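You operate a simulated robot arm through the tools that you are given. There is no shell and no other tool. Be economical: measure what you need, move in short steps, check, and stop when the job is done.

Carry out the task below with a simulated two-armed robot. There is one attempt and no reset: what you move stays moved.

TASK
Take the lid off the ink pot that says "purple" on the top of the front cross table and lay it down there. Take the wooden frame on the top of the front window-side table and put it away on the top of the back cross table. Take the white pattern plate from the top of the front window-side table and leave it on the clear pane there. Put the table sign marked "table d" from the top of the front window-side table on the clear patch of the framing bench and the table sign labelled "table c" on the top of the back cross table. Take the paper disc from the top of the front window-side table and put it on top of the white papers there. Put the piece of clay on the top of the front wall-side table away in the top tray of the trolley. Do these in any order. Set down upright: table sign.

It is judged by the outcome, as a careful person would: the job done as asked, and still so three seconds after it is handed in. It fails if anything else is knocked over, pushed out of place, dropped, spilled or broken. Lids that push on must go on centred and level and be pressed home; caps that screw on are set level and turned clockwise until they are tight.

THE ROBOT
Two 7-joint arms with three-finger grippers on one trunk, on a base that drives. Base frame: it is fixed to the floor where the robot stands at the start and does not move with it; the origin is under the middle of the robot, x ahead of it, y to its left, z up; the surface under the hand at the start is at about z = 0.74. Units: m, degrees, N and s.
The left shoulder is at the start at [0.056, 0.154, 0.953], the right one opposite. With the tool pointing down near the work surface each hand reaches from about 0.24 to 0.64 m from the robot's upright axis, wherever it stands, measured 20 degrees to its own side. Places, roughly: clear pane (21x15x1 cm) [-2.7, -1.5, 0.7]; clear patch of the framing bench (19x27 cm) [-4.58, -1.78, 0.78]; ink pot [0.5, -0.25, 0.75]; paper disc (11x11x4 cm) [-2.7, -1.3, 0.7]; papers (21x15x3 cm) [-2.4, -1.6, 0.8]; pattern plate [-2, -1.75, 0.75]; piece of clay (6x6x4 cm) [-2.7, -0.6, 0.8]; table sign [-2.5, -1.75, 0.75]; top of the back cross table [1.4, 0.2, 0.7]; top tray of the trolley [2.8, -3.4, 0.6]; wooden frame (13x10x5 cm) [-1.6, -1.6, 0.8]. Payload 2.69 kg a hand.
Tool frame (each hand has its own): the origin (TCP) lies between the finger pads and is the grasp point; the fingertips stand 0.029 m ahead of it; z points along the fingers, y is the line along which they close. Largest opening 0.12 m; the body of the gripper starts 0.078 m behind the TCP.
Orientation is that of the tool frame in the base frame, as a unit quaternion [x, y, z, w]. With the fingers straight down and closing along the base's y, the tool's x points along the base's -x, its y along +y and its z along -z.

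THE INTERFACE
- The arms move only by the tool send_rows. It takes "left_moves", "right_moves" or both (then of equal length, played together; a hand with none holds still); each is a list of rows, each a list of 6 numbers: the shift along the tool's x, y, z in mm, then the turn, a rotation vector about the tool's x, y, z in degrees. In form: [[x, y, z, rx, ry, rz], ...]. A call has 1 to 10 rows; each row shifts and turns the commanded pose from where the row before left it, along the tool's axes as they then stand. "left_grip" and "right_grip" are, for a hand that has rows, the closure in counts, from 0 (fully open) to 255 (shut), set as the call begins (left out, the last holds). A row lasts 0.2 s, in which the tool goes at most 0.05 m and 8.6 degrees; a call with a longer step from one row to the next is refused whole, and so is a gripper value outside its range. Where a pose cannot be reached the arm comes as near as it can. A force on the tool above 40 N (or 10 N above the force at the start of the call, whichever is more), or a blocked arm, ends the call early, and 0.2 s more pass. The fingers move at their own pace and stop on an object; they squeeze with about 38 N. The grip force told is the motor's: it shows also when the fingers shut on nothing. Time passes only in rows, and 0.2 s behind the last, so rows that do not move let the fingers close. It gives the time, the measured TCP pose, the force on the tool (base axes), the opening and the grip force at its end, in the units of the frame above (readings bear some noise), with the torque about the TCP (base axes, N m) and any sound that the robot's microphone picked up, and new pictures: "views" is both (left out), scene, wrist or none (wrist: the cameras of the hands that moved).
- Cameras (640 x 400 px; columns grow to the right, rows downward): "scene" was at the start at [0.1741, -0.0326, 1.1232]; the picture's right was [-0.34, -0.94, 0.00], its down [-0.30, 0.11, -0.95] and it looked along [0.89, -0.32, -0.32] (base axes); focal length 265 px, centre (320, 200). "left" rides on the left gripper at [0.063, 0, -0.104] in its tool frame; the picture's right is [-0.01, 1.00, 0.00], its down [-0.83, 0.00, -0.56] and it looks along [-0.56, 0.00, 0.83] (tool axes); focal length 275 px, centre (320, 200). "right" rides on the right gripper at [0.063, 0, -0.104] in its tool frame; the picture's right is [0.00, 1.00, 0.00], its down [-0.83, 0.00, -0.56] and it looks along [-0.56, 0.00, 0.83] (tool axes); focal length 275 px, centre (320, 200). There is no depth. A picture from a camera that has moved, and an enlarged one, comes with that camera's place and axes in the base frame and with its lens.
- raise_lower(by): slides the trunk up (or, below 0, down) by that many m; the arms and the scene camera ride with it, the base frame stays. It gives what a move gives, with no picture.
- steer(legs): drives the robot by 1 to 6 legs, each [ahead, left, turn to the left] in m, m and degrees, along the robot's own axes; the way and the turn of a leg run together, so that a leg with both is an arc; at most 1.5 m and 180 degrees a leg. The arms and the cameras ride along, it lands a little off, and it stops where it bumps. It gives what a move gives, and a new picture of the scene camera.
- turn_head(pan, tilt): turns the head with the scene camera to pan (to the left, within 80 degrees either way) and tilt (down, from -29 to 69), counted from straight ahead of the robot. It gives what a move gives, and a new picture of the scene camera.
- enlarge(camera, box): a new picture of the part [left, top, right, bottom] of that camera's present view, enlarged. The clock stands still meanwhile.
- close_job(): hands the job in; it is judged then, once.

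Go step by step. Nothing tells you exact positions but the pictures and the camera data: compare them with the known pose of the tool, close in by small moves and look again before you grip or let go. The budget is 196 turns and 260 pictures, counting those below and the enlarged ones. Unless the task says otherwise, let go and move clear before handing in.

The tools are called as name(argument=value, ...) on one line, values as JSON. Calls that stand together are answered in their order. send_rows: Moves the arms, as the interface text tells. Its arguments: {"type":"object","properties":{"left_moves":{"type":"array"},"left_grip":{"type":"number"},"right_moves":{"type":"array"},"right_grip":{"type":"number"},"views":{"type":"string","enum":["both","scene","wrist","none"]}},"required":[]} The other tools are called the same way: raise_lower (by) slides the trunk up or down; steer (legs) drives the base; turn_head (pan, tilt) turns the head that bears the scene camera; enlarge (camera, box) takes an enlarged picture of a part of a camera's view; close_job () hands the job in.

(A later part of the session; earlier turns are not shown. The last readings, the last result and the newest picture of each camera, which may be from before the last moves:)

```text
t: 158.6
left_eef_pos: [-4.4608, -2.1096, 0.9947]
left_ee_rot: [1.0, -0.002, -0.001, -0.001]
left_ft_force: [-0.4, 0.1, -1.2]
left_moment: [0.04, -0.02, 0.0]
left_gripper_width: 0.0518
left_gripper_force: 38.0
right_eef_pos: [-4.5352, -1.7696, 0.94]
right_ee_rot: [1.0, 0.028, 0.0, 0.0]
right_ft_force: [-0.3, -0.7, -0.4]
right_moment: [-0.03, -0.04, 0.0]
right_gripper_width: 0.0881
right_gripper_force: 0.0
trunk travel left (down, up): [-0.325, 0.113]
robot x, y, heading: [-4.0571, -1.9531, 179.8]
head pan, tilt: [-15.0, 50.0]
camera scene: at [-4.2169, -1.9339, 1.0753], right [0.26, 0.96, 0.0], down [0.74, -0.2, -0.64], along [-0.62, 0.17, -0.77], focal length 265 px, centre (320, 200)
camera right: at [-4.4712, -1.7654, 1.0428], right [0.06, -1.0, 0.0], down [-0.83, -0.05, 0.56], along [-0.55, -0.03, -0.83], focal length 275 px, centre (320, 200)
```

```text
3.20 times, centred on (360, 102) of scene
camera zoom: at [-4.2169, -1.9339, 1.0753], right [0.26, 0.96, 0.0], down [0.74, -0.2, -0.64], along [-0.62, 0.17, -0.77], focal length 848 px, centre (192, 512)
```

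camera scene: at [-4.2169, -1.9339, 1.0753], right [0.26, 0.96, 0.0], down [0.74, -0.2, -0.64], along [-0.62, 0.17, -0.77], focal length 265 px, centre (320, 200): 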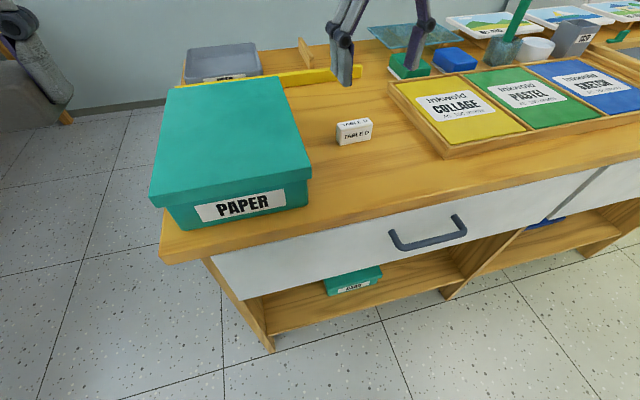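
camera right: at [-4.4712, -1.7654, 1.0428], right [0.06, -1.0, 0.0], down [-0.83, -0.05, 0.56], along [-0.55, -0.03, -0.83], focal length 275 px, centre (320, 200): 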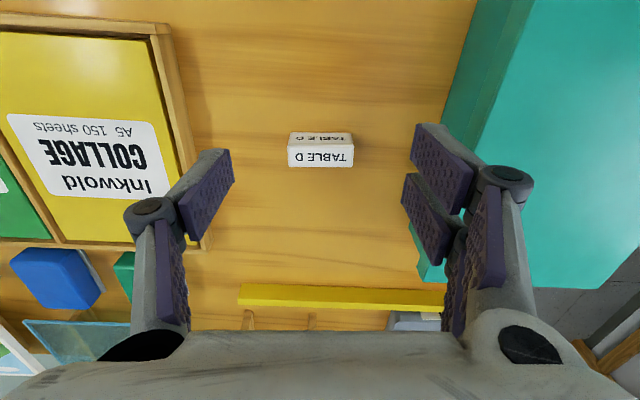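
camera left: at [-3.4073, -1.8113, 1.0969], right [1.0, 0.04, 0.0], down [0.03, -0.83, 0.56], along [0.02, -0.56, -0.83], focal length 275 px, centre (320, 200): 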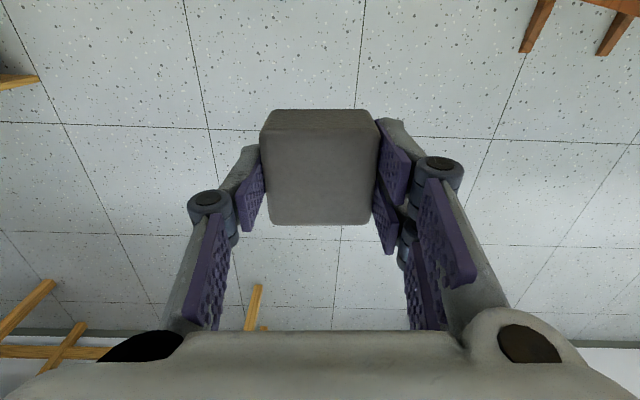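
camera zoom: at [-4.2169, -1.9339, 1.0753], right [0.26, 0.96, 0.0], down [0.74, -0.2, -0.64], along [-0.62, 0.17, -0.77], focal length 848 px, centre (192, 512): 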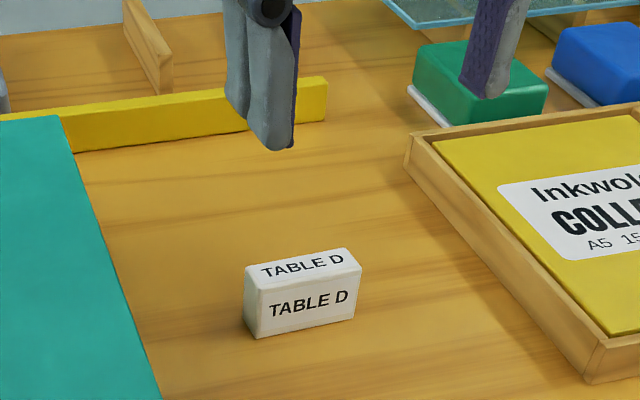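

Sign D stands upright on the bench. Next the disc, at about [-2.75, -1.31], reached from the table's end.

steer(legs=[[-0.35, 0, 0], [0, 0, 90], [0, 0, 90], [0, 0.8, 0]])

turn_head(pan=-15, tilt=35)

```text
t: 174.7
left_eef_pos: [-3.2813, -1.0018, 0.995]
left_ee_rot: [0.011, 1.0, -0.001, 0.001]
left_ft_force: [0.2, -0.3, -1.4]
left_moment: [0.02, 0.02, 0.03]
left_gripper_width: 0.0513
left_gripper_force: 38.3
right_eef_pos: [-3.2114, -1.3445, 0.9372]
right_ee_rot: [-0.02, 1.0, 0.0, 0.0]
right_ft_force: [0.0, -1.0, -1.3]
right_moment: [0.01, -0.02, 0.0]
right_gripper_width: 0.088
right_gripper_force: 0.1
trunk travel left (down, up): [-0.325, 0.113]
robot x, y, heading: [-3.6859, -1.152, -1.3]
head pan, tilt: [-15.0, 50.0]
camera scene: at [-3.5278, -1.1745, 1.0754], right [-0.28, -0.96, 0.0], down [-0.74, 0.21, -0.64], along [0.62, -0.18, -0.77], focal length 265 px, centre (320, 200)
```

scene: 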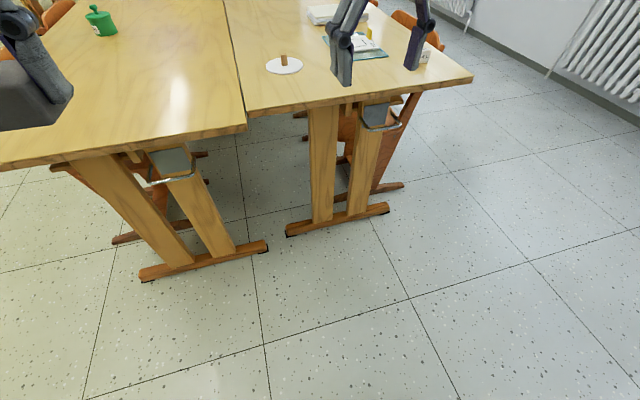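

```text
t: 175.4
left_eef_pos: [-3.2807, -1.0011, 0.9938]
left_ee_rot: [0.011, 1.0, -0.001, 0.002]
left_ft_force: [-0.2, -0.5, -2.1]
left_moment: [-0.01, 0.02, 0.01]
left_gripper_width: 0.0513
left_gripper_force: 37.6
right_eef_pos: [-3.2117, -1.3431, 0.939]
right_ee_rot: [-0.019, 1.0, 0.001, 0.0]
right_ft_force: [0.1, 0.1, 0.3]
right_moment: [0.01, -0.03, 0.0]
right_gripper_width: 0.0879
right_gripper_force: 0.1
trunk travel left (down, up): [-0.325, 0.113]
robot x, y, heading: [-3.6894, -1.1451, -1.1]
head pan, tilt: [-15.0, 35.0]
camera scene: at [-3.5172, -1.1777, 1.097], right [-0.28, -0.96, 0.0], down [-0.55, 0.16, -0.82], along [0.79, -0.23, -0.57], focal length 265 px, centre (320, 200)
```

scene: 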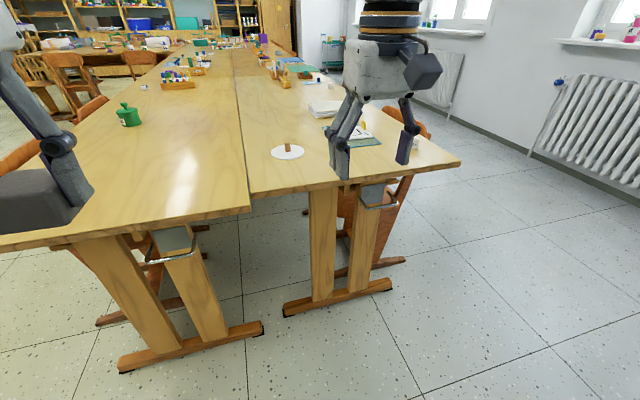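

Disc at [-2.737, -1.30]. Drive 0.36 m closer.

steer(legs=[[0.36, 0, 1]])

send_rows(right_moves=[[-30, 10, 0, 0, 0, 0], [-30, 10, 10, 0, 0, 0], [-30, 10, 10, 0, 0, 0], [-15, 5, 10, 0, 0, 0], [0, 0, 0, 0, 0, 0]])

```text
t: 177.8
left_eef_pos: [-2.9166, -0.9957, 0.9933]
left_ee_rot: [0.0, 1.0, 0.0, 0.002]
left_ft_force: [-0.2, -0.1, -1.4]
left_moment: [-0.03, 0.0, -0.01]
left_gripper_width: 0.0514
left_gripper_force: 38.1
right_eef_pos: [-2.8407, -1.3357, 0.9382]
right_ee_rot: [-0.03, 1.0, 0.002, -0.001]
right_ft_force: [0.2, 0.2, 0.0]
right_moment: [0.02, 0.01, -0.01]
right_gripper_width: 0.088
right_gripper_force: 0.1
trunk travel left (down, up): [-0.325, 0.113]
robot x, y, heading: [-3.3217, -1.1559, 0.1]
head pan, tilt: [-15.0, 35.0]
camera scene: at [-3.1494, -1.1775, 1.097], right [-0.26, -0.97, 0.0], down [-0.55, 0.15, -0.82], along [0.79, -0.21, -0.57], focal length 265 px, centre (320, 200)
```

scene: 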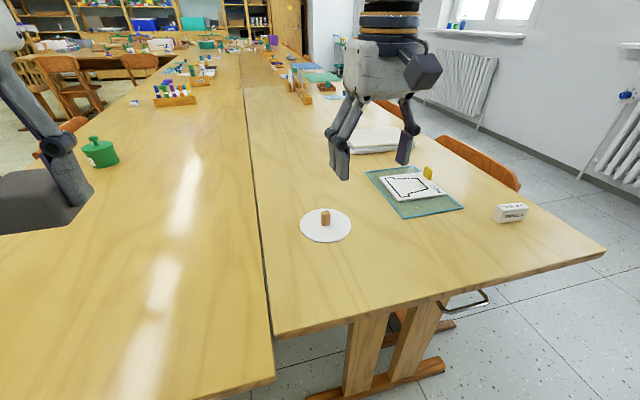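

```text
t: 179.0
left_eef_pos: [-2.9183, -0.9965, 0.995]
left_ee_rot: [-0.002, 1.0, 0.0, 0.003]
left_ft_force: [0.3, 0.0, -2.2]
left_moment: [-0.02, 0.0, 0.04]
left_gripper_width: 0.0512
left_gripper_force: 37.8
right_eef_pos: [-2.7367, -1.2935, 0.9082]
right_ee_rot: [-0.032, 0.999, 0.001, 0.0]
right_ft_force: [1.1, -0.1, -0.4]
right_moment: [0.0, 0.01, 0.01]
right_gripper_width: 0.0883
right_gripper_force: 0.1
trunk travel left (down, up): [-0.325, 0.113]
robot x, y, heading: [-3.3232, -1.1529, 0.3]
head pan, tilt: [-15.0, 35.0]
camera scene: at [-3.15, -1.1776, 1.0972], right [-0.26, -0.97, 0.0], down [-0.55, 0.15, -0.82], along [0.79, -0.21, -0.57], focal length 265 px, centre (320, 200)
camera right: at [-2.7983, -1.2978, 1.0123], right [-0.07, 1.0, 0.0], down [0.83, 0.06, 0.56], along [0.55, 0.04, -0.83], focal length 275 px, centre (320, 200)
```

scene: 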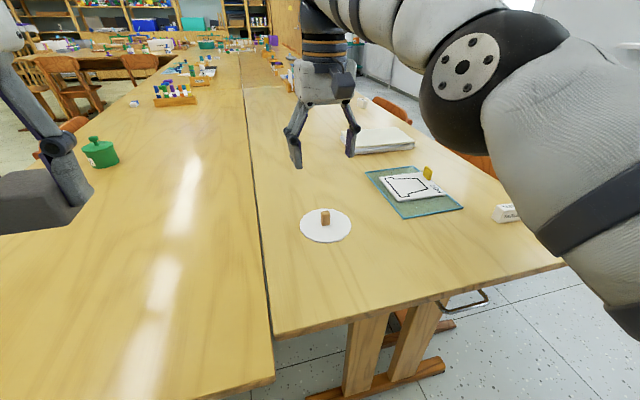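
right: 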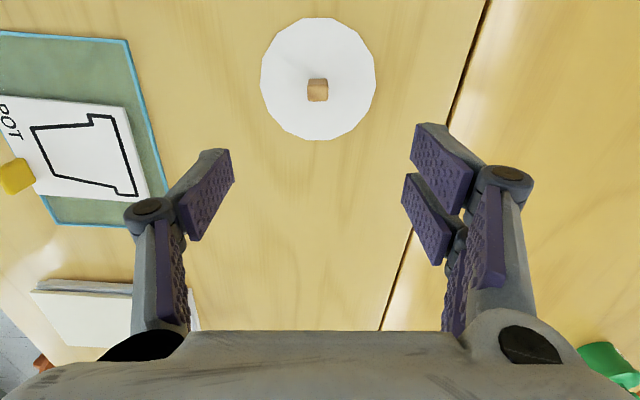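

Peg at about [-2.752, -1.295]. Align and lower, then grip.

send_rows(right_moves=[[15, 0, 30, 0, 0, 0], [0, 0, 45, 0, 0, 0], [0, 0, 40, 0, 0, 0], [0, 0, 12, 0, 0, 0], [0, 0, 0, 0, 0, 0]], right_grip=130, views="wrist")

enlarge(camera="scene", box=[250, 160, 410, 260])

```text
t: 180.2
left_eef_pos: [-2.919, -0.997, 0.9949]
left_ee_rot: [-0.001, 1.0, -0.001, 0.002]
left_ft_force: [-0.4, 0.8, -0.8]
left_moment: [-0.01, 0.0, 0.01]
left_gripper_width: 0.0515
left_gripper_force: 38.2
right_eef_pos: [-2.7532, -1.2941, 0.7799]
right_ee_rot: [-0.031, 1.0, 0.0, 0.0]
right_ft_force: [-0.7, -0.2, -0.2]
right_moment: [0.01, -0.02, -0.01]
right_gripper_width: 0.0586
right_gripper_force: 0.1
trunk travel left (down, up): [-0.325, 0.113]
robot x, y, heading: [-3.3197, -1.152, 0.3]
head pan, tilt: [-15.0, 35.0]
camera right: at [-2.8143, -1.2989, 0.8847], right [-0.07, 1.0, 0.0], down [0.83, 0.05, 0.56], along [0.55, 0.04, -0.83], focal length 275 px, centre (320, 200)
```

right: 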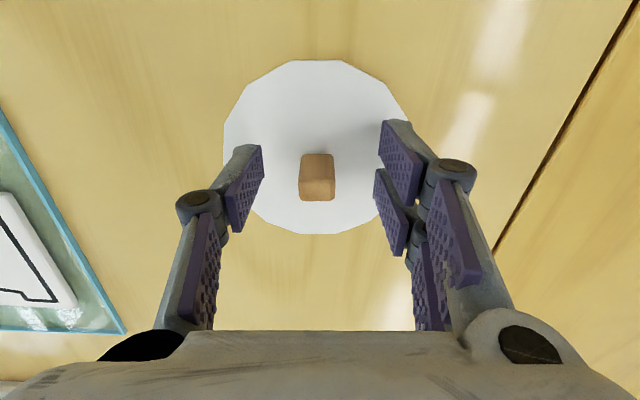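

```text
4.00 times, centred on (330, 210) of scene
camera zoom: at [-3.1499, -1.1775, 1.0971], right [-0.26, -0.97, 0.0], down [-0.55, 0.15, -0.82], along [0.79, -0.21, -0.57], focal length 1060 px, centre (280, 160)
```

zoom: 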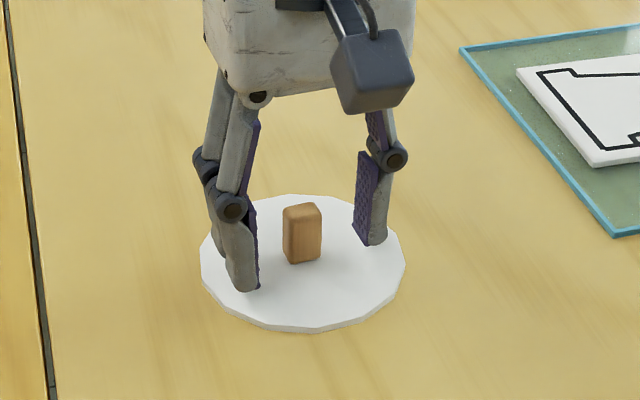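

send_rows(right_moves=[[0, 0, 0, 0, 0, 0], [0, 0, 0, 0, 0, 0], [0, 0, 0, 0, 0, 0]], right_grip=255, views="none")

send_rows(right_moves=[[0, 0, -10, 0, 0, 0], [0, 0, -30, 0, 0, 0], [10, 0, -40, 0, 0, 0], [40, -10, -15, 0, 0, 0], [40, -10, 0, 0, 0, 0], [40, -10, 0, 0, 0, 0], [0, 0, 0, 0, 0, 0]])

```text
t: 181.0
left_eef_pos: [-2.9167, -0.9965, 0.9953]
left_ee_rot: [-0.001, 1.0, 0.001, 0.001]
left_ft_force: [0.1, 0.2, -1.2]
left_moment: [0.01, 0.04, -0.02]
left_gripper_width: 0.0514
left_gripper_force: 37.6
right_eef_pos: [-2.7532, -1.2953, 0.781]
right_ee_rot: [-0.032, 0.999, 0.002, 0.0]
right_ft_force: [0.4, 0.1, 0.3]
right_moment: [0.02, 0.01, 0.0]
right_gripper_width: 0.0165
right_gripper_force: 37.8
trunk travel left (down, up): [-0.325, 0.113]
robot x, y, heading: [-3.3194, -1.1573, 0.2]
head pan, tilt: [-15.0, 35.0]
```

```text
t: 182.6
left_eef_pos: [-2.9168, -0.9961, 0.9943]
left_ee_rot: [-0.001, 1.0, -0.001, 0.001]
left_ft_force: [0.4, 0.3, -1.5]
left_moment: [0.0, 0.04, 0.02]
left_gripper_width: 0.0514
left_gripper_force: 38.0
right_eef_pos: [-2.8813, -1.3314, 0.877]
right_ee_rot: [-0.031, 1.0, 0.0, 0.0]
right_ft_force: [-0.2, 0.3, -0.8]
right_moment: [-0.02, -0.02, 0.06]
right_gripper_width: 0.0165
right_gripper_force: 38.1
trunk travel left (down, up): [-0.325, 0.113]
robot x, y, heading: [-3.3236, -1.1554, 0.0]
head pan, tilt: [-15.0, 35.0]
camera scene: at [-3.1497, -1.1773, 1.0971], right [-0.26, -0.97, 0.0], down [-0.55, 0.15, -0.82], along [0.79, -0.21, -0.57], focal length 265 px, centre (320, 200)
camera right: at [-2.9417, -1.3358, 0.9812], right [-0.07, 1.0, 0.0], down [0.83, 0.05, 0.56], along [0.55, 0.04, -0.83], focal length 275 px, centre (320, 200)
```

scene: 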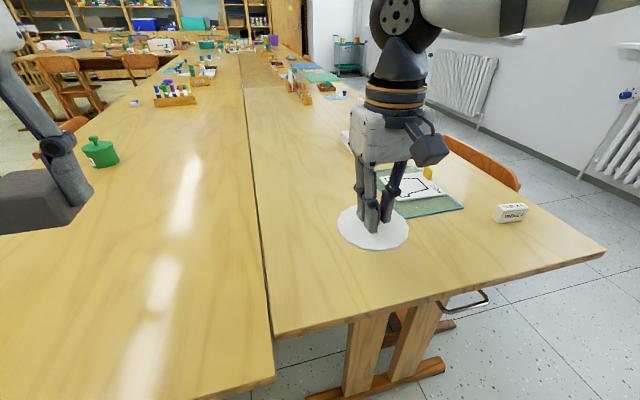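
right: 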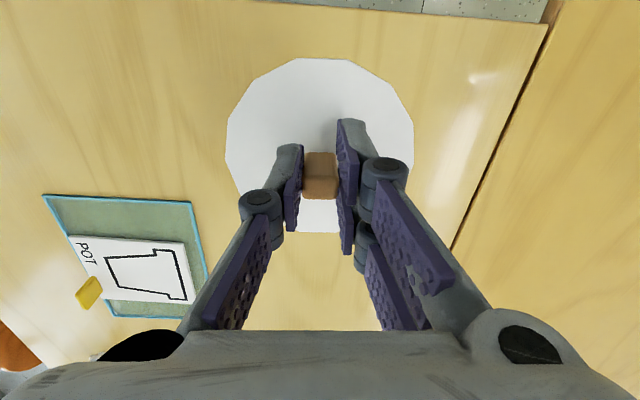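

Disc held level. Raise it and drive round to the window side facing the papers.

send_rows(right_moves=[[0, 0, -35, 0, 0, 0], [0, 0, -35, 0, 0, 0], [0, 0, 0, 0, 0, 0]], views="none")

steer(legs=[[-0.35, 0, 0], [0, -1.25, 0], [1.13, 0, 0], [0, 0, 90], [0.17, 0, 0]])

turn_head(pan=-20, tilt=45)

```text
t: 183.4
left_eef_pos: [-2.9171, -0.9978, 0.9948]
left_ee_rot: [-0.001, 1.0, -0.001, 0.002]
left_ft_force: [0.7, 0.2, -1.2]
left_moment: [0.01, 0.0, -0.01]
left_gripper_width: 0.0514
left_gripper_force: 38.1
right_eef_pos: [-2.8823, -1.3313, 0.9472]
right_ee_rot: [-0.031, 1.0, 0.001, -0.002]
right_ft_force: [-0.3, 0.5, -0.4]
right_moment: [0.02, 0.03, -0.05]
right_gripper_width: 0.0163
right_gripper_force: 37.6
trunk travel left (down, up): [-0.325, 0.113]
robot x, y, heading: [-3.3204, -1.1518, 0.1]
head pan, tilt: [-15.0, 35.0]
```

```text
t: 205.2
left_eef_pos: [-2.7009, -1.8244, 0.9936]
left_ee_rot: [0.715, -0.699, 0.0, -0.002]
left_ft_force: [0.4, -0.7, -1.6]
left_moment: [-0.06, 0.01, 0.03]
left_gripper_width: 0.0515
left_gripper_force: 38.0
right_eef_pos: [-2.3672, -1.7815, 0.9461]
right_ee_rot: [0.735, -0.678, 0.0, 0.002]
right_ft_force: [0.2, 1.0, -0.8]
right_moment: [-0.03, -0.01, 0.01]
right_gripper_width: 0.0162
right_gripper_force: 38.1
trunk travel left (down, up): [-0.325, 0.113]
robot x, y, heading: [-2.5359, -2.2281, 91.2]
head pan, tilt: [-15.0, 35.0]
camera scene: at [-2.5163, -2.0532, 1.097], right [0.97, -0.24, 0.0], down [-0.14, -0.56, -0.82], along [0.19, 0.8, -0.57], focal length 265 px, centre (320, 200)
```

scene: 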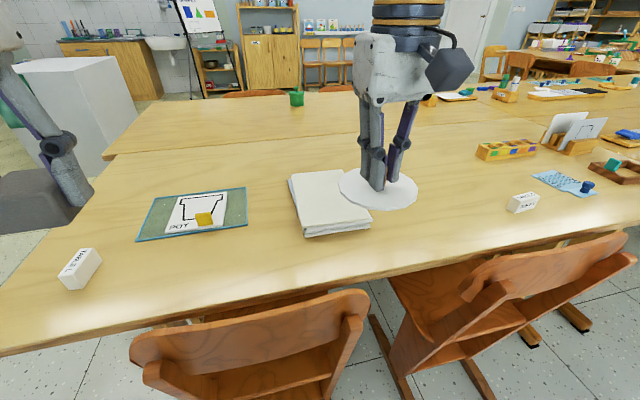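

```text
t: 206.0
left_eef_pos: [-2.7012, -1.8252, 0.9941]
left_ee_rot: [0.715, -0.699, -0.001, -0.002]
left_ft_force: [0.5, -0.1, -1.9]
left_moment: [0.0, -0.04, 0.0]
left_gripper_width: 0.0512
left_gripper_force: 37.6
right_eef_pos: [-2.3677, -1.7808, 0.9466]
right_ee_rot: [0.736, -0.677, 0.0, 0.0]
right_ft_force: [0.1, -0.7, -0.5]
right_moment: [0.01, -0.02, -0.01]
right_gripper_width: 0.0162
right_gripper_force: 38.0
trunk travel left (down, up): [-0.325, 0.113]
robot x, y, heading: [-2.5338, -2.2268, 91.2]
head pan, tilt: [-20.0, 45.0]
camera scene: at [-2.5111, -2.0624, 1.0823], right [0.95, -0.32, 0.0], down [-0.23, -0.67, -0.71], along [0.23, 0.67, -0.71], focal length 265 px, centre (320, 200)
```

scene: 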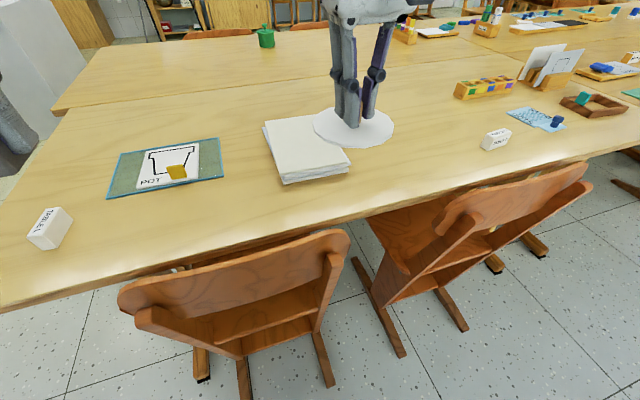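

Papers' centre about [-2.39, -1.59]. I'll inch forward 3 cm, then extend the disc over them.

steer(legs=[[0.03, 0, 0]])

send_rows(right_moves=[[-36, 3, 20, 0, 0, 0], [-37, 3, 25, 0, 0, 0], [-37, 3, 25, 0, 0, 0], [-36, 1, 20, 0, 0, 0], [0, 0, 0, 0, 0, 0]])

```text
t: 206.8
left_eef_pos: [-2.7023, -1.7942, 0.994]
left_ee_rot: [0.714, -0.7, -0.001, -0.002]
left_ft_force: [0.7, -0.7, -2.0]
left_moment: [-0.04, 0.01, 0.0]
left_gripper_width: 0.0512
left_gripper_force: 38.0
right_eef_pos: [-2.3685, -1.7513, 0.9472]
right_ee_rot: [0.736, -0.677, 0.0, 0.001]
right_ft_force: [-0.5, 0.1, -0.1]
right_moment: [-0.06, 0.01, 0.02]
right_gripper_width: 0.0165
right_gripper_force: 38.2
trunk travel left (down, up): [-0.325, 0.113]
robot x, y, heading: [-2.5384, -2.1954, 90.9]
head pan, tilt: [-20.0, 45.0]
camera scene: at [-2.5117, -2.0318, 1.0821], right [0.95, -0.32, 0.0], down [-0.23, -0.67, -0.71], along [0.23, 0.67, -0.71], focal length 265 px, centre (320, 200)
```

scene: 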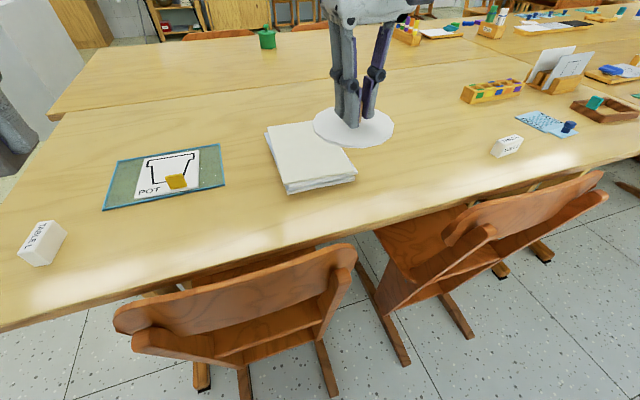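

```text
t: 208.0
left_eef_pos: [-2.7018, -1.7955, 0.9951]
left_ee_rot: [0.715, -0.7, -0.001, -0.003]
left_ft_force: [0.6, 0.3, -2.1]
left_moment: [-0.03, 0.03, -0.01]
left_gripper_width: 0.0515
left_gripper_force: 38.4
right_eef_pos: [-2.3909, -1.6083, 0.8561]
right_ee_rot: [0.736, -0.677, 0.0, 0.0]
right_ft_force: [0.4, 0.2, -0.7]
right_moment: [-0.01, 0.03, -0.04]
right_gripper_width: 0.0163
right_gripper_force: 37.7
trunk travel left (down, up): [-0.325, 0.113]
robot x, y, heading: [-2.534, -2.1943, 91.2]
head pan, tilt: [-20.0, 45.0]
camera scene: at [-2.5116, -2.0331, 1.0824], right [0.95, -0.32, 0.0], down [-0.23, -0.67, -0.71], along [0.23, 0.67, -0.71], focal length 265 px, centre (320, 200)
camera right: at [-2.3828, -1.6706, 0.9597], right [-1.0, -0.09, 0.0], down [-0.07, 0.83, 0.56], along [-0.05, 0.55, -0.83], focal length 275 px, centre (320, 200)
```

scene: 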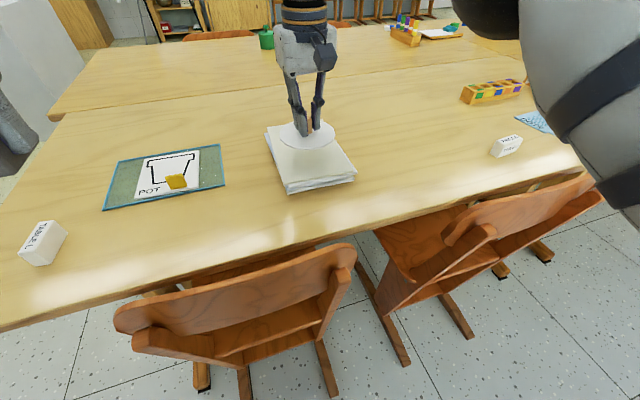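
right: 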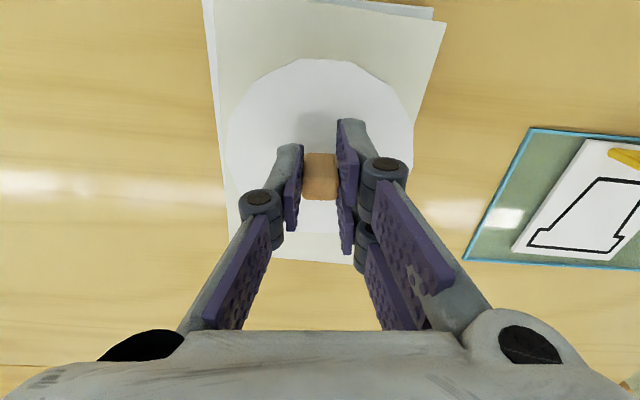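

Centred over the papers. Lower to contact.

send_rows(right_moves=[[0, 0, 20, 0, 0, 0], [0, 0, 12, 0, 0, 0], [0, 0, 4, 0, 0, 0], [0, 0, 3, 0, 0, 0], [0, 0, 3, 0, 0, 0], [0, 0, 0, 0, 0, 0]], views="wrist")

enlarge(camera="scene", box=[230, 90, 390, 190])

```text
t: 209.4
left_eef_pos: [-2.7007, -1.7948, 0.995]
left_ee_rot: [0.714, -0.7, 0.0, -0.002]
left_ft_force: [-0.3, 0.0, -1.0]
left_moment: [-0.03, 0.04, -0.01]
left_gripper_width: 0.0513
left_gripper_force: 38.1
right_eef_pos: [-2.3902, -1.6077, 0.8141]
right_ee_rot: [0.735, -0.678, 0.001, 0.0]
right_ft_force: [-0.4, 0.2, 0.1]
right_moment: [-0.01, 0.01, 0.0]
right_gripper_width: 0.0161
right_gripper_force: 37.8
trunk travel left (down, up): [-0.325, 0.113]
robot x, y, heading: [-2.5376, -2.1949, 91.0]
head pan, tilt: [-20.0, 45.0]
camera right: at [-2.3823, -1.6699, 0.9177], right [-1.0, -0.09, 0.0], down [-0.07, 0.83, 0.56], along [-0.05, 0.55, -0.83], focal length 275 px, centre (320, 200)
```

right: 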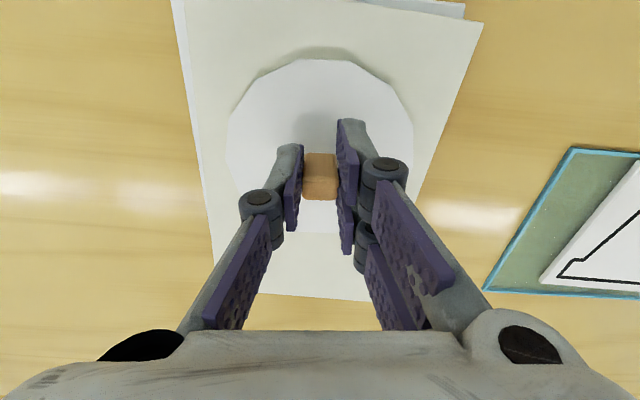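

```text
4.00 times, centred on (310, 140) of scene
camera zoom: at [-2.5116, -2.0328, 1.0823], right [0.95, -0.32, 0.0], down [-0.23, -0.67, -0.71], along [0.23, 0.67, -0.71], focal length 1060 px, centre (360, 440)
```

zoom: 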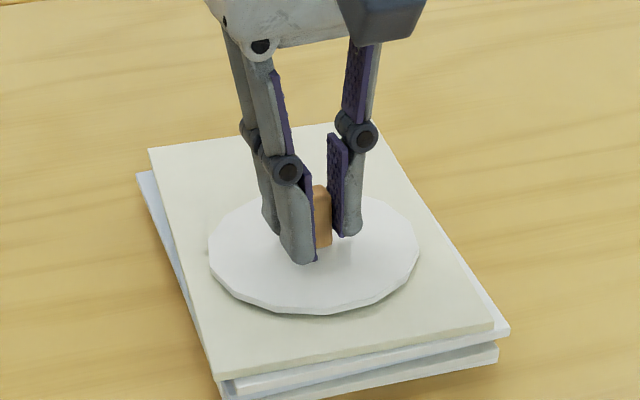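

send_rows(right_moves=[[0, 0, 2, 0, 0, 0], [0, 0, 2, 0, 0, 0], [0, 0, 1, 0, 0, 0], [0, 0, 0, 0, 0, 0]], views="none")

enlarge(camera="scene", box=[230, 90, 390, 190])

```text
t: 210.4
left_eef_pos: [-2.7012, -1.7948, 0.9944]
left_ee_rot: [0.715, -0.699, -0.001, -0.002]
left_ft_force: [-0.1, -0.2, -1.4]
left_moment: [0.0, 0.02, 0.04]
left_gripper_width: 0.0509
left_gripper_force: 38.2
right_eef_pos: [-2.3924, -1.6076, 0.8113]
right_ee_rot: [0.735, -0.678, -0.001, 0.0]
right_ft_force: [2.1, 0.6, 10.8]
right_moment: [0.39, 0.01, -0.04]
right_gripper_width: 0.0161
right_gripper_force: 38.2
trunk travel left (down, up): [-0.325, 0.113]
robot x, y, heading: [-2.5357, -2.197, 91.5]
head pan, tilt: [-20.0, 45.0]
```

```text
4.00 times, centred on (310, 140) of scene
camera zoom: at [-2.5117, -2.0336, 1.0825], right [0.95, -0.32, 0.0], down [-0.23, -0.67, -0.71], along [0.23, 0.67, -0.71], focal length 1060 px, centre (360, 440)
```

zoom: 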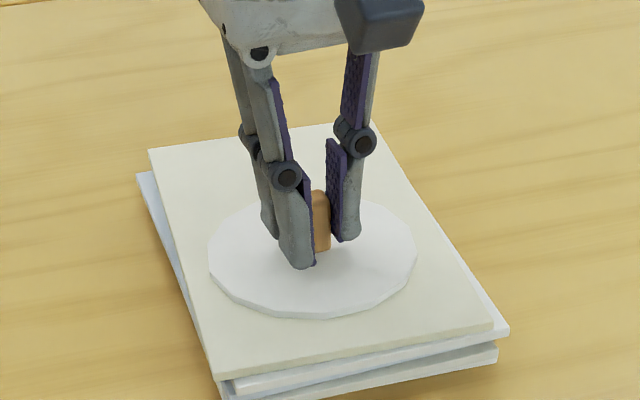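

Disc rests on the papers. Ease, release, and lift while drawing back.

send_rows(right_moves=[[0, 0, -1.5, 0, 0, 0], [0, 0, 0, 0, 0, 0]], views="none")

send_rows(right_moves=[[0, 0, 0, 0, 0, 0], [0, 0, 0, 0, 0, 0], [0, 0, -25, 0, 0, 0], [5, 0, -30, 0, 0, 0], [30, 0, -30, 0, 0, 0], [40, 0, -20, 0, 0, 0], [0, 0, 0, 0, 0, 0]], right_grip=150)

enlarge(camera="scene", box=[230, 90, 390, 190])

```text
t: 211.0
left_eef_pos: [-2.7022, -1.7946, 0.9954]
left_ee_rot: [0.715, -0.699, 0.0, -0.003]
left_ft_force: [0.1, -0.3, -2.7]
left_moment: [-0.02, -0.01, 0.02]
left_gripper_width: 0.0516
left_gripper_force: 38.1
right_eef_pos: [-2.3896, -1.6074, 0.8117]
right_ee_rot: [0.736, -0.677, 0.001, 0.0]
right_ft_force: [-0.4, 2.1, 4.5]
right_moment: [0.33, 0.08, 0.0]
right_gripper_width: 0.0164
right_gripper_force: 38.1
trunk travel left (down, up): [-0.325, 0.113]
robot x, y, heading: [-2.5346, -2.1929, 91.1]
head pan, tilt: [-20.0, 45.0]
```

```text
t: 212.6
left_eef_pos: [-2.7024, -1.7945, 0.9947]
left_ee_rot: [0.715, -0.699, -0.001, -0.002]
left_ft_force: [-0.1, -0.4, -2.0]
left_moment: [0.01, 0.0, 0.01]
left_gripper_width: 0.0515
left_gripper_force: 38.1
right_eef_pos: [-2.3851, -1.6808, 0.9156]
right_ee_rot: [0.736, -0.677, 0.0, 0.0]
right_ft_force: [-1.5, -0.1, -0.2]
right_moment: [0.03, -0.02, 0.0]
right_gripper_width: 0.0495
right_gripper_force: 0.1
trunk travel left (down, up): [-0.325, 0.113]
robot x, y, heading: [-2.5378, -2.1945, 91.4]
head pan, tilt: [-20.0, 45.0]
camera scene: at [-2.5123, -2.0327, 1.0823], right [0.95, -0.32, 0.0], down [-0.23, -0.67, -0.71], along [0.23, 0.67, -0.71], focal length 265 px, centre (320, 200)
camera right: at [-2.3777, -1.7435, 1.0195], right [-1.0, -0.09, 0.0], down [-0.07, 0.83, 0.56], along [-0.05, 0.55, -0.83], focal length 275 px, centre (320, 200)
```

scene: 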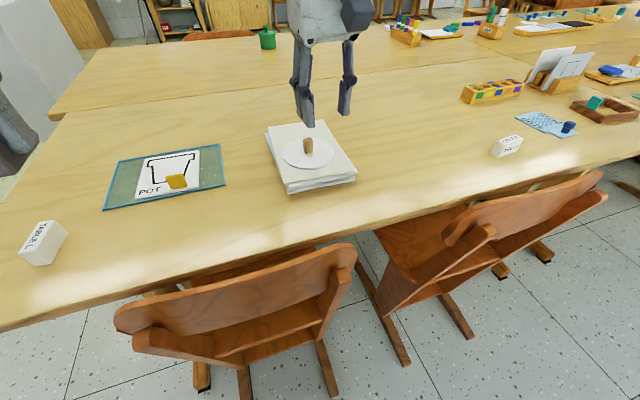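
right: 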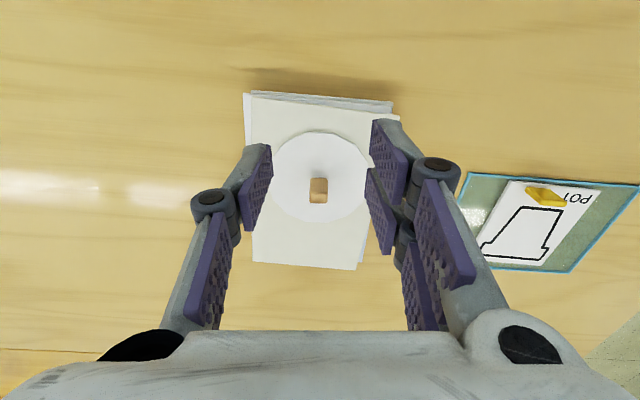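

```text
4.00 times, centred on (310, 140) of scene
camera zoom: at [-2.5123, -2.0327, 1.0823], right [0.95, -0.32, 0.0], down [-0.23, -0.67, -0.71], along [0.23, 0.67, -0.71], focal length 1060 px, centre (360, 440)
```

zoom: 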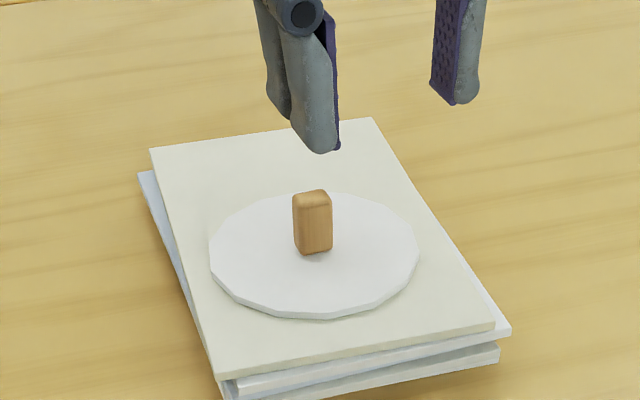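

The disc is on the papers. Next sign C at about [-1.98, -1.706]: strafe right 0.41 m.

steer(legs=[[0, -0.41, -1]])

send_rows(right_moves=[[15, 0, 0, 0, 0, 0], [0, 0, 0, 0, 0, 0]], right_grip=0, views="wrist")

```text
t: 216.3
left_eef_pos: [-2.2804, -1.7869, 0.9957]
left_ee_rot: [0.709, -0.705, -0.001, -0.002]
left_ft_force: [0.4, 0.1, -2.3]
left_moment: [-0.01, -0.01, 0.03]
left_gripper_width: 0.0514
left_gripper_force: 38.0
right_eef_pos: [-1.9614, -1.6787, 0.916]
right_ee_rot: [0.729, -0.684, -0.001, 0.002]
right_ft_force: [-0.3, 1.0, -0.2]
right_moment: [-0.02, -0.02, 0.02]
right_gripper_width: 0.0496
right_gripper_force: 0.1
trunk travel left (down, up): [-0.325, 0.113]
robot x, y, heading: [-2.1181, -2.1915, 90.4]
head pan, tilt: [-20.0, 45.0]
camera scene: at [-2.0946, -2.0278, 1.0823], right [0.94, -0.34, 0.0], down [-0.24, -0.67, -0.71], along [0.24, 0.67, -0.71], focal length 265 px, centre (320, 200)
```

scene: 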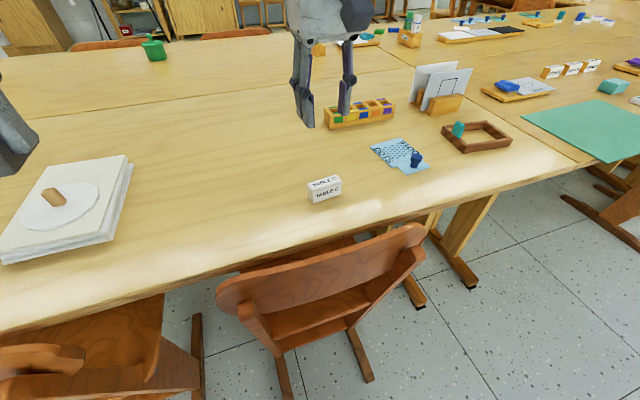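

```text
t: 216.9
left_eef_pos: [-2.2815, -1.7858, 0.9944]
left_ee_rot: [0.709, -0.705, -0.001, -0.002]
left_ft_force: [-0.2, -0.6, -1.4]
left_moment: [-0.02, 0.03, -0.01]
left_gripper_width: 0.0512
left_gripper_force: 38.3
right_eef_pos: [-1.9606, -1.6931, 0.9163]
right_ee_rot: [0.73, -0.684, 0.0, 0.0]
right_ft_force: [0.3, 0.7, -0.6]
right_moment: [0.0, -0.01, 0.01]
right_gripper_width: 0.1197
right_gripper_force: 0.0
trunk travel left (down, up): [-0.325, 0.113]
robot x, y, heading: [-2.1239, -2.1884, 90.1]
head pan, tilt: [-20.0, 45.0]
camera right: at [-1.9546, -1.7565, 1.0196], right [-1.0, -0.07, 0.0], down [-0.06, 0.83, 0.56], along [-0.04, 0.55, -0.83], focal length 275 px, centre (320, 200)
```

right: 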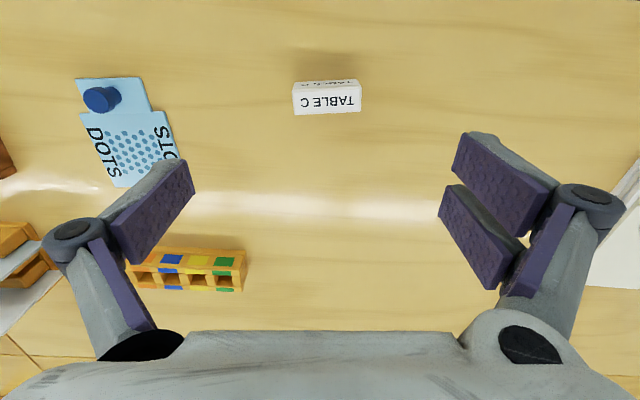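

Align with sign C at [-1.967, -1.703] and descend.

send_rows(right_moves=[[10, 7, 25, 0, 0, -4], [0, 0, 40, 0, 0, 0], [0, 0, 0, 0, 0, 0]], right_grip=60, views="wrist")

```text
t: 217.7
left_eef_pos: [-2.2808, -1.7872, 0.9945]
left_ee_rot: [0.709, -0.705, -0.002, -0.003]
left_ft_force: [0.4, 0.7, -1.6]
left_moment: [0.0, 0.02, -0.03]
left_gripper_width: 0.0514
left_gripper_force: 38.4
right_eef_pos: [-1.9685, -1.7032, 0.8512]
right_ee_rot: [0.753, -0.658, -0.001, 0.001]
right_ft_force: [1.0, -0.4, 0.7]
right_moment: [0.03, 0.0, 0.01]
right_gripper_width: 0.0918
right_gripper_force: 0.1
trunk travel left (down, up): [-0.325, 0.113]
robot x, y, heading: [-2.123, -2.1885, 90.5]
head pan, tilt: [-20.0, 45.0]
camera right: at [-1.9571, -1.7654, 0.9555], right [-0.99, -0.14, 0.0], down [-0.12, 0.82, 0.56], along [-0.08, 0.55, -0.83], focal length 275 px, centre (320, 200)
```

right: 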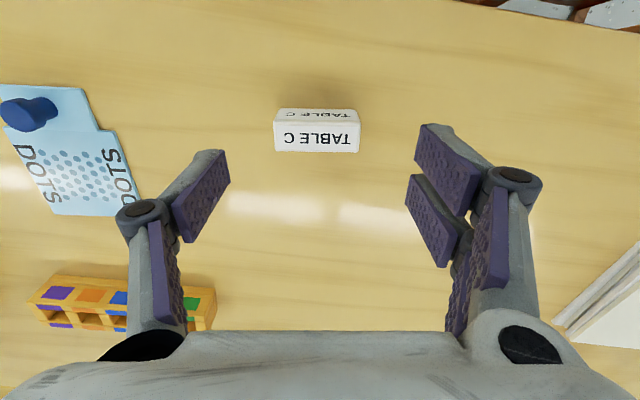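

send_rows(right_moves=[[-3, -3, 35, 0, 0, 0], [0, 0, 39, 0, 0, 0], [0, 0, 0, 0, 0, 0]], views="wrist")

send_rows(right_moves=[[0, 0, 0, 0, 0, 0], [0, 0, 0, 0, 0, 0], [0, 0, 0, 0, 0, 0]], right_grip=255, views="wrist")

```text
t: 218.5
left_eef_pos: [-2.2806, -1.7865, 0.9937]
left_ee_rot: [0.709, -0.705, -0.002, -0.003]
left_ft_force: [1.3, 1.0, -1.8]
left_moment: [-0.02, -0.02, 0.0]
left_gripper_width: 0.0514
left_gripper_force: 37.8
right_eef_pos: [-1.964, -1.7002, 0.7759]
right_ee_rot: [0.753, -0.658, -0.001, -0.001]
right_ft_force: [-0.4, -0.3, 0.3]
right_moment: [0.0, -0.01, 0.0]
right_gripper_width: 0.0918
right_gripper_force: 0.0
trunk travel left (down, up): [-0.325, 0.113]
robot x, y, heading: [-2.1205, -2.1882, 90.1]
head pan, tilt: [-20.0, 45.0]
camera right: at [-1.9531, -1.7633, 0.8806], right [-0.99, -0.14, 0.0], down [-0.12, 0.82, 0.56], along [-0.08, 0.55, -0.83], focal length 275 px, centre (320, 200)
```

right: 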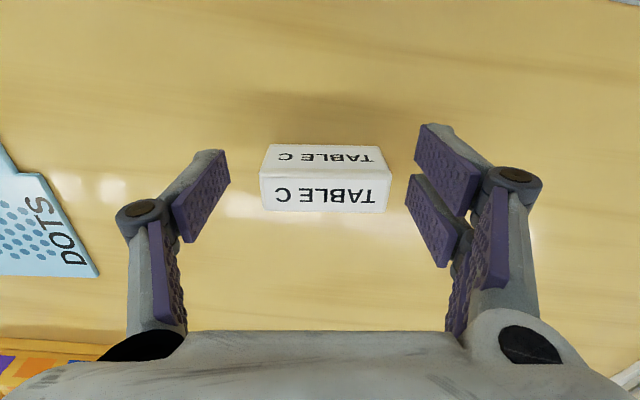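

```text
t: 219.3
left_eef_pos: [-2.2811, -1.7859, 0.9946]
left_ee_rot: [0.71, -0.705, -0.001, -0.002]
left_ft_force: [0.2, 0.3, -1.3]
left_moment: [-0.02, -0.01, -0.02]
left_gripper_width: 0.0511
left_gripper_force: 38.2
right_eef_pos: [-1.963, -1.7012, 0.7772]
right_ee_rot: [0.753, -0.658, 0.0, 0.0]
right_ft_force: [0.4, -0.8, 0.3]
right_moment: [-0.02, 0.03, -0.02]
right_gripper_width: 0.0585
right_gripper_force: 38.1
trunk travel left (down, up): [-0.325, 0.113]
robot x, y, heading: [-2.1225, -2.1893, 90.3]
head pan, tilt: [-20.0, 45.0]
camera right: at [-1.9532, -1.7632, 0.8808], right [-0.99, -0.14, 0.0], down [-0.12, 0.82, 0.56], along [-0.08, 0.55, -0.83], focal length 275 px, centre (320, 200)
```

right: 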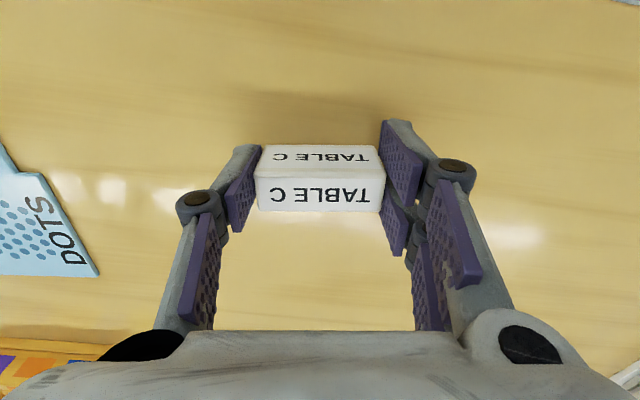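

Sign C gripped. Lift, draw back, and drive along the window aisle toward the trolley.

send_rows(right_moves=[[0, 0, -15, 0, 0, 0], [0, 0, -35, 0, 0, 0], [0, 0, -40, 0, 0, 0], [25, 0, -40, 0, 0, 0], [35, 0, -30, 0, 0, 4], [35, 0, -10, 0, 0, 4], [0, 0, 0, 0, 0, 0]], views="none")

steer(legs=[[-0.3, 0, 0], [0, 0, -90], [1.4, 0, 0]])

turn_head(pan=0, tilt=15)

```text
t: 220.9
left_eef_pos: [-2.2804, -1.7868, 0.994]
left_ee_rot: [0.709, -0.705, -0.001, -0.001]
left_ft_force: [0.0, -0.1, -1.1]
left_moment: [0.02, -0.01, -0.01]
left_gripper_width: 0.0512
left_gripper_force: 38.3
right_eef_pos: [-1.9554, -1.7933, 0.9481]
right_ee_rot: [-0.705, 0.709, 0.001, 0.0]
right_ft_force: [0.2, -0.1, 0.4]
right_moment: [0.01, -0.01, -0.02]
right_gripper_width: 0.0586
right_gripper_force: 37.9
trunk travel left (down, up): [-0.325, 0.113]
robot x, y, heading: [-2.1205, -2.1875, 90.1]
head pan, tilt: [-20.0, 45.0]
```

```text
t: 233.2
left_eef_pos: [-0.3392, -2.2901, 0.9943]
left_ee_rot: [-0.012, 1.0, -0.001, 0.002]
left_ft_force: [0.3, 0.3, -2.4]
left_moment: [-0.02, 0.0, 0.04]
left_gripper_width: 0.0512
left_gripper_force: 38.4
right_eef_pos: [-0.338, -2.6162, 0.9463]
right_ee_rot: [-0.008, 1.0, 0.001, 0.0]
right_ft_force: [0.9, -1.0, 0.3]
right_moment: [0.0, 0.01, 0.01]
right_gripper_width: 0.0586
right_gripper_force: 38.0
trunk travel left (down, up): [-0.325, 0.113]
robot x, y, heading: [-0.7421, -2.4585, 1.5]
head pan, tilt: [-20.0, 45.0]
camera scene: at [-0.5751, -2.4812, 1.0823], right [-0.32, -0.95, 0.0], down [-0.67, 0.23, -0.71], along [0.67, -0.23, -0.71], focal length 265 px, centre (320, 200)
```

scene: 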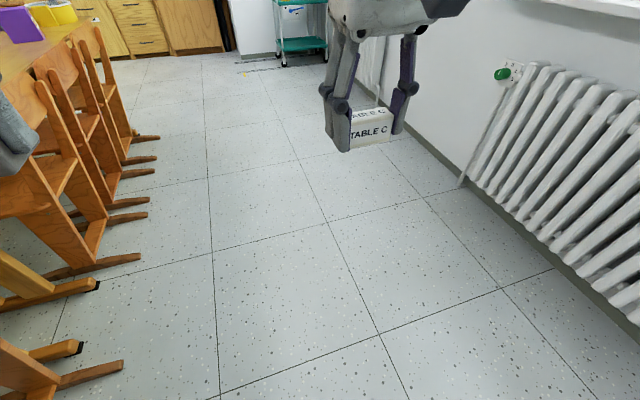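

```text
t: 234.2
left_eef_pos: [-0.3393, -2.2895, 0.9943]
left_ee_rot: [-0.012, 1.0, -0.001, 0.002]
left_ft_force: [0.2, -0.4, -1.3]
left_moment: [-0.02, 0.0, -0.05]
left_gripper_width: 0.0515
left_gripper_force: 38.2
right_eef_pos: [-0.3399, -2.6153, 0.9479]
right_ee_rot: [-0.008, 1.0, 0.0, 0.0]
right_ft_force: [-0.3, 0.1, -0.7]
right_moment: [-0.02, 0.01, 0.03]
right_gripper_width: 0.0588
right_gripper_force: 37.8
trunk travel left (down, up): [-0.325, 0.113]
robot x, y, heading: [-0.74, -2.4529, 1.0]
head pan, tilt: [0.0, 15.0]
camera scene: at [-0.5589, -2.4531, 1.129], right [0.02, -1.0, 0.0], down [-0.26, -0.01, -0.97], along [0.97, 0.02, -0.26], focal length 265 px, centre (320, 200)
```

scene: 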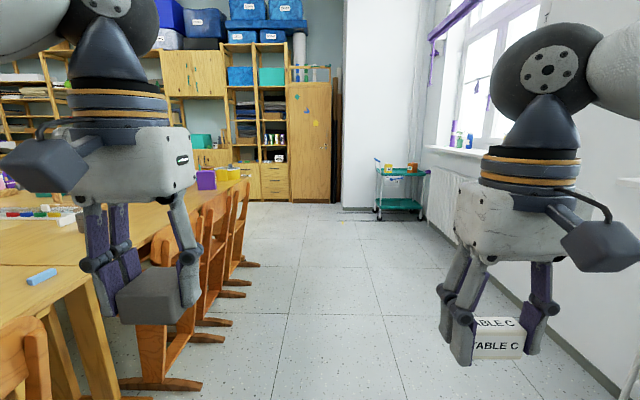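

The trolley stands ahead right at about [2.8, -3.4]. Drive on to x≈2.0, turn to face it, and sidestep in front of it.

steer(legs=[[1.4, 0, -1], [1.35, 0, 0], [0, 0, -90]])

turn_head(pan=40, tilt=25)

```text
t: 251.5
left_eef_pos: [2.1912, -2.8008, 0.9953]
left_ee_rot: [0.706, 0.709, -0.001, 0.001]
left_ft_force: [0.7, 0.5, -1.4]
left_moment: [-0.02, -0.01, -0.03]
left_gripper_width: 0.0513
left_gripper_force: 37.8
right_eef_pos: [1.8667, -2.7946, 0.9466]
right_ee_rot: [0.71, 0.705, 0.0, 0.001]
right_ft_force: [-0.4, 0.6, -0.7]
right_moment: [0.03, 0.0, 0.0]
right_gripper_width: 0.0588
right_gripper_force: 38.1
trunk travel left (down, up): [-0.325, 0.113]
robot x, y, heading: [2.0298, -2.3986, -90.0]
head pan, tilt: [0.0, 15.0]
camera scene: at [2.035, -2.5792, 1.1291], right [-1.0, 0.0, 0.0], down [0.0, 0.26, -0.97], along [0.0, -0.97, -0.26], focal length 265 px, centre (320, 200)
```

scene: 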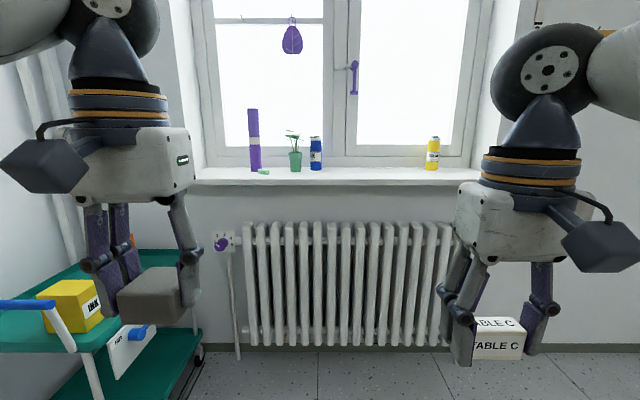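

```text
t: 252.6
left_eef_pos: [2.1917, -2.8015, 0.9954]
left_ee_rot: [0.706, 0.708, -0.002, 0.001]
left_ft_force: [-0.3, -0.9, -1.8]
left_moment: [0.01, 0.01, -0.04]
left_gripper_width: 0.0515
left_gripper_force: 37.4
right_eef_pos: [1.8678, -2.7946, 0.9481]
right_ee_rot: [0.709, 0.705, -0.001, -0.001]
right_ft_force: [-0.3, -1.0, -0.1]
right_moment: [0.0, 0.01, -0.03]
right_gripper_width: 0.0583
right_gripper_force: 37.6
trunk travel left (down, up): [-0.325, 0.113]
robot x, y, heading: [2.0359, -2.3973, -89.9]
head pan, tilt: [40.0, 25.0]
camera scene: at [2.0941, -2.5562, 1.1129], right [-0.76, -0.64, 0.0], down [-0.27, 0.32, -0.91], along [0.58, -0.69, -0.42], focal length 265 px, centre (320, 200)
```

scene: 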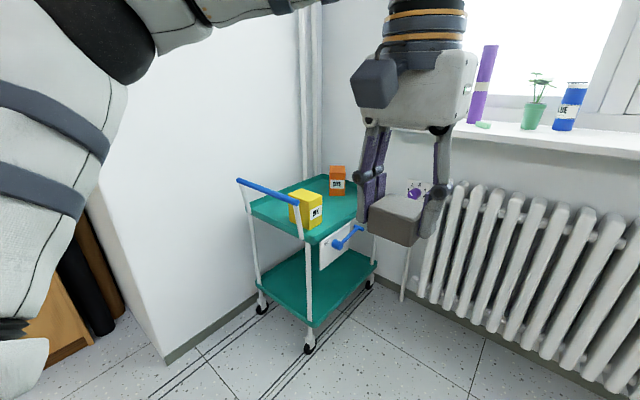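

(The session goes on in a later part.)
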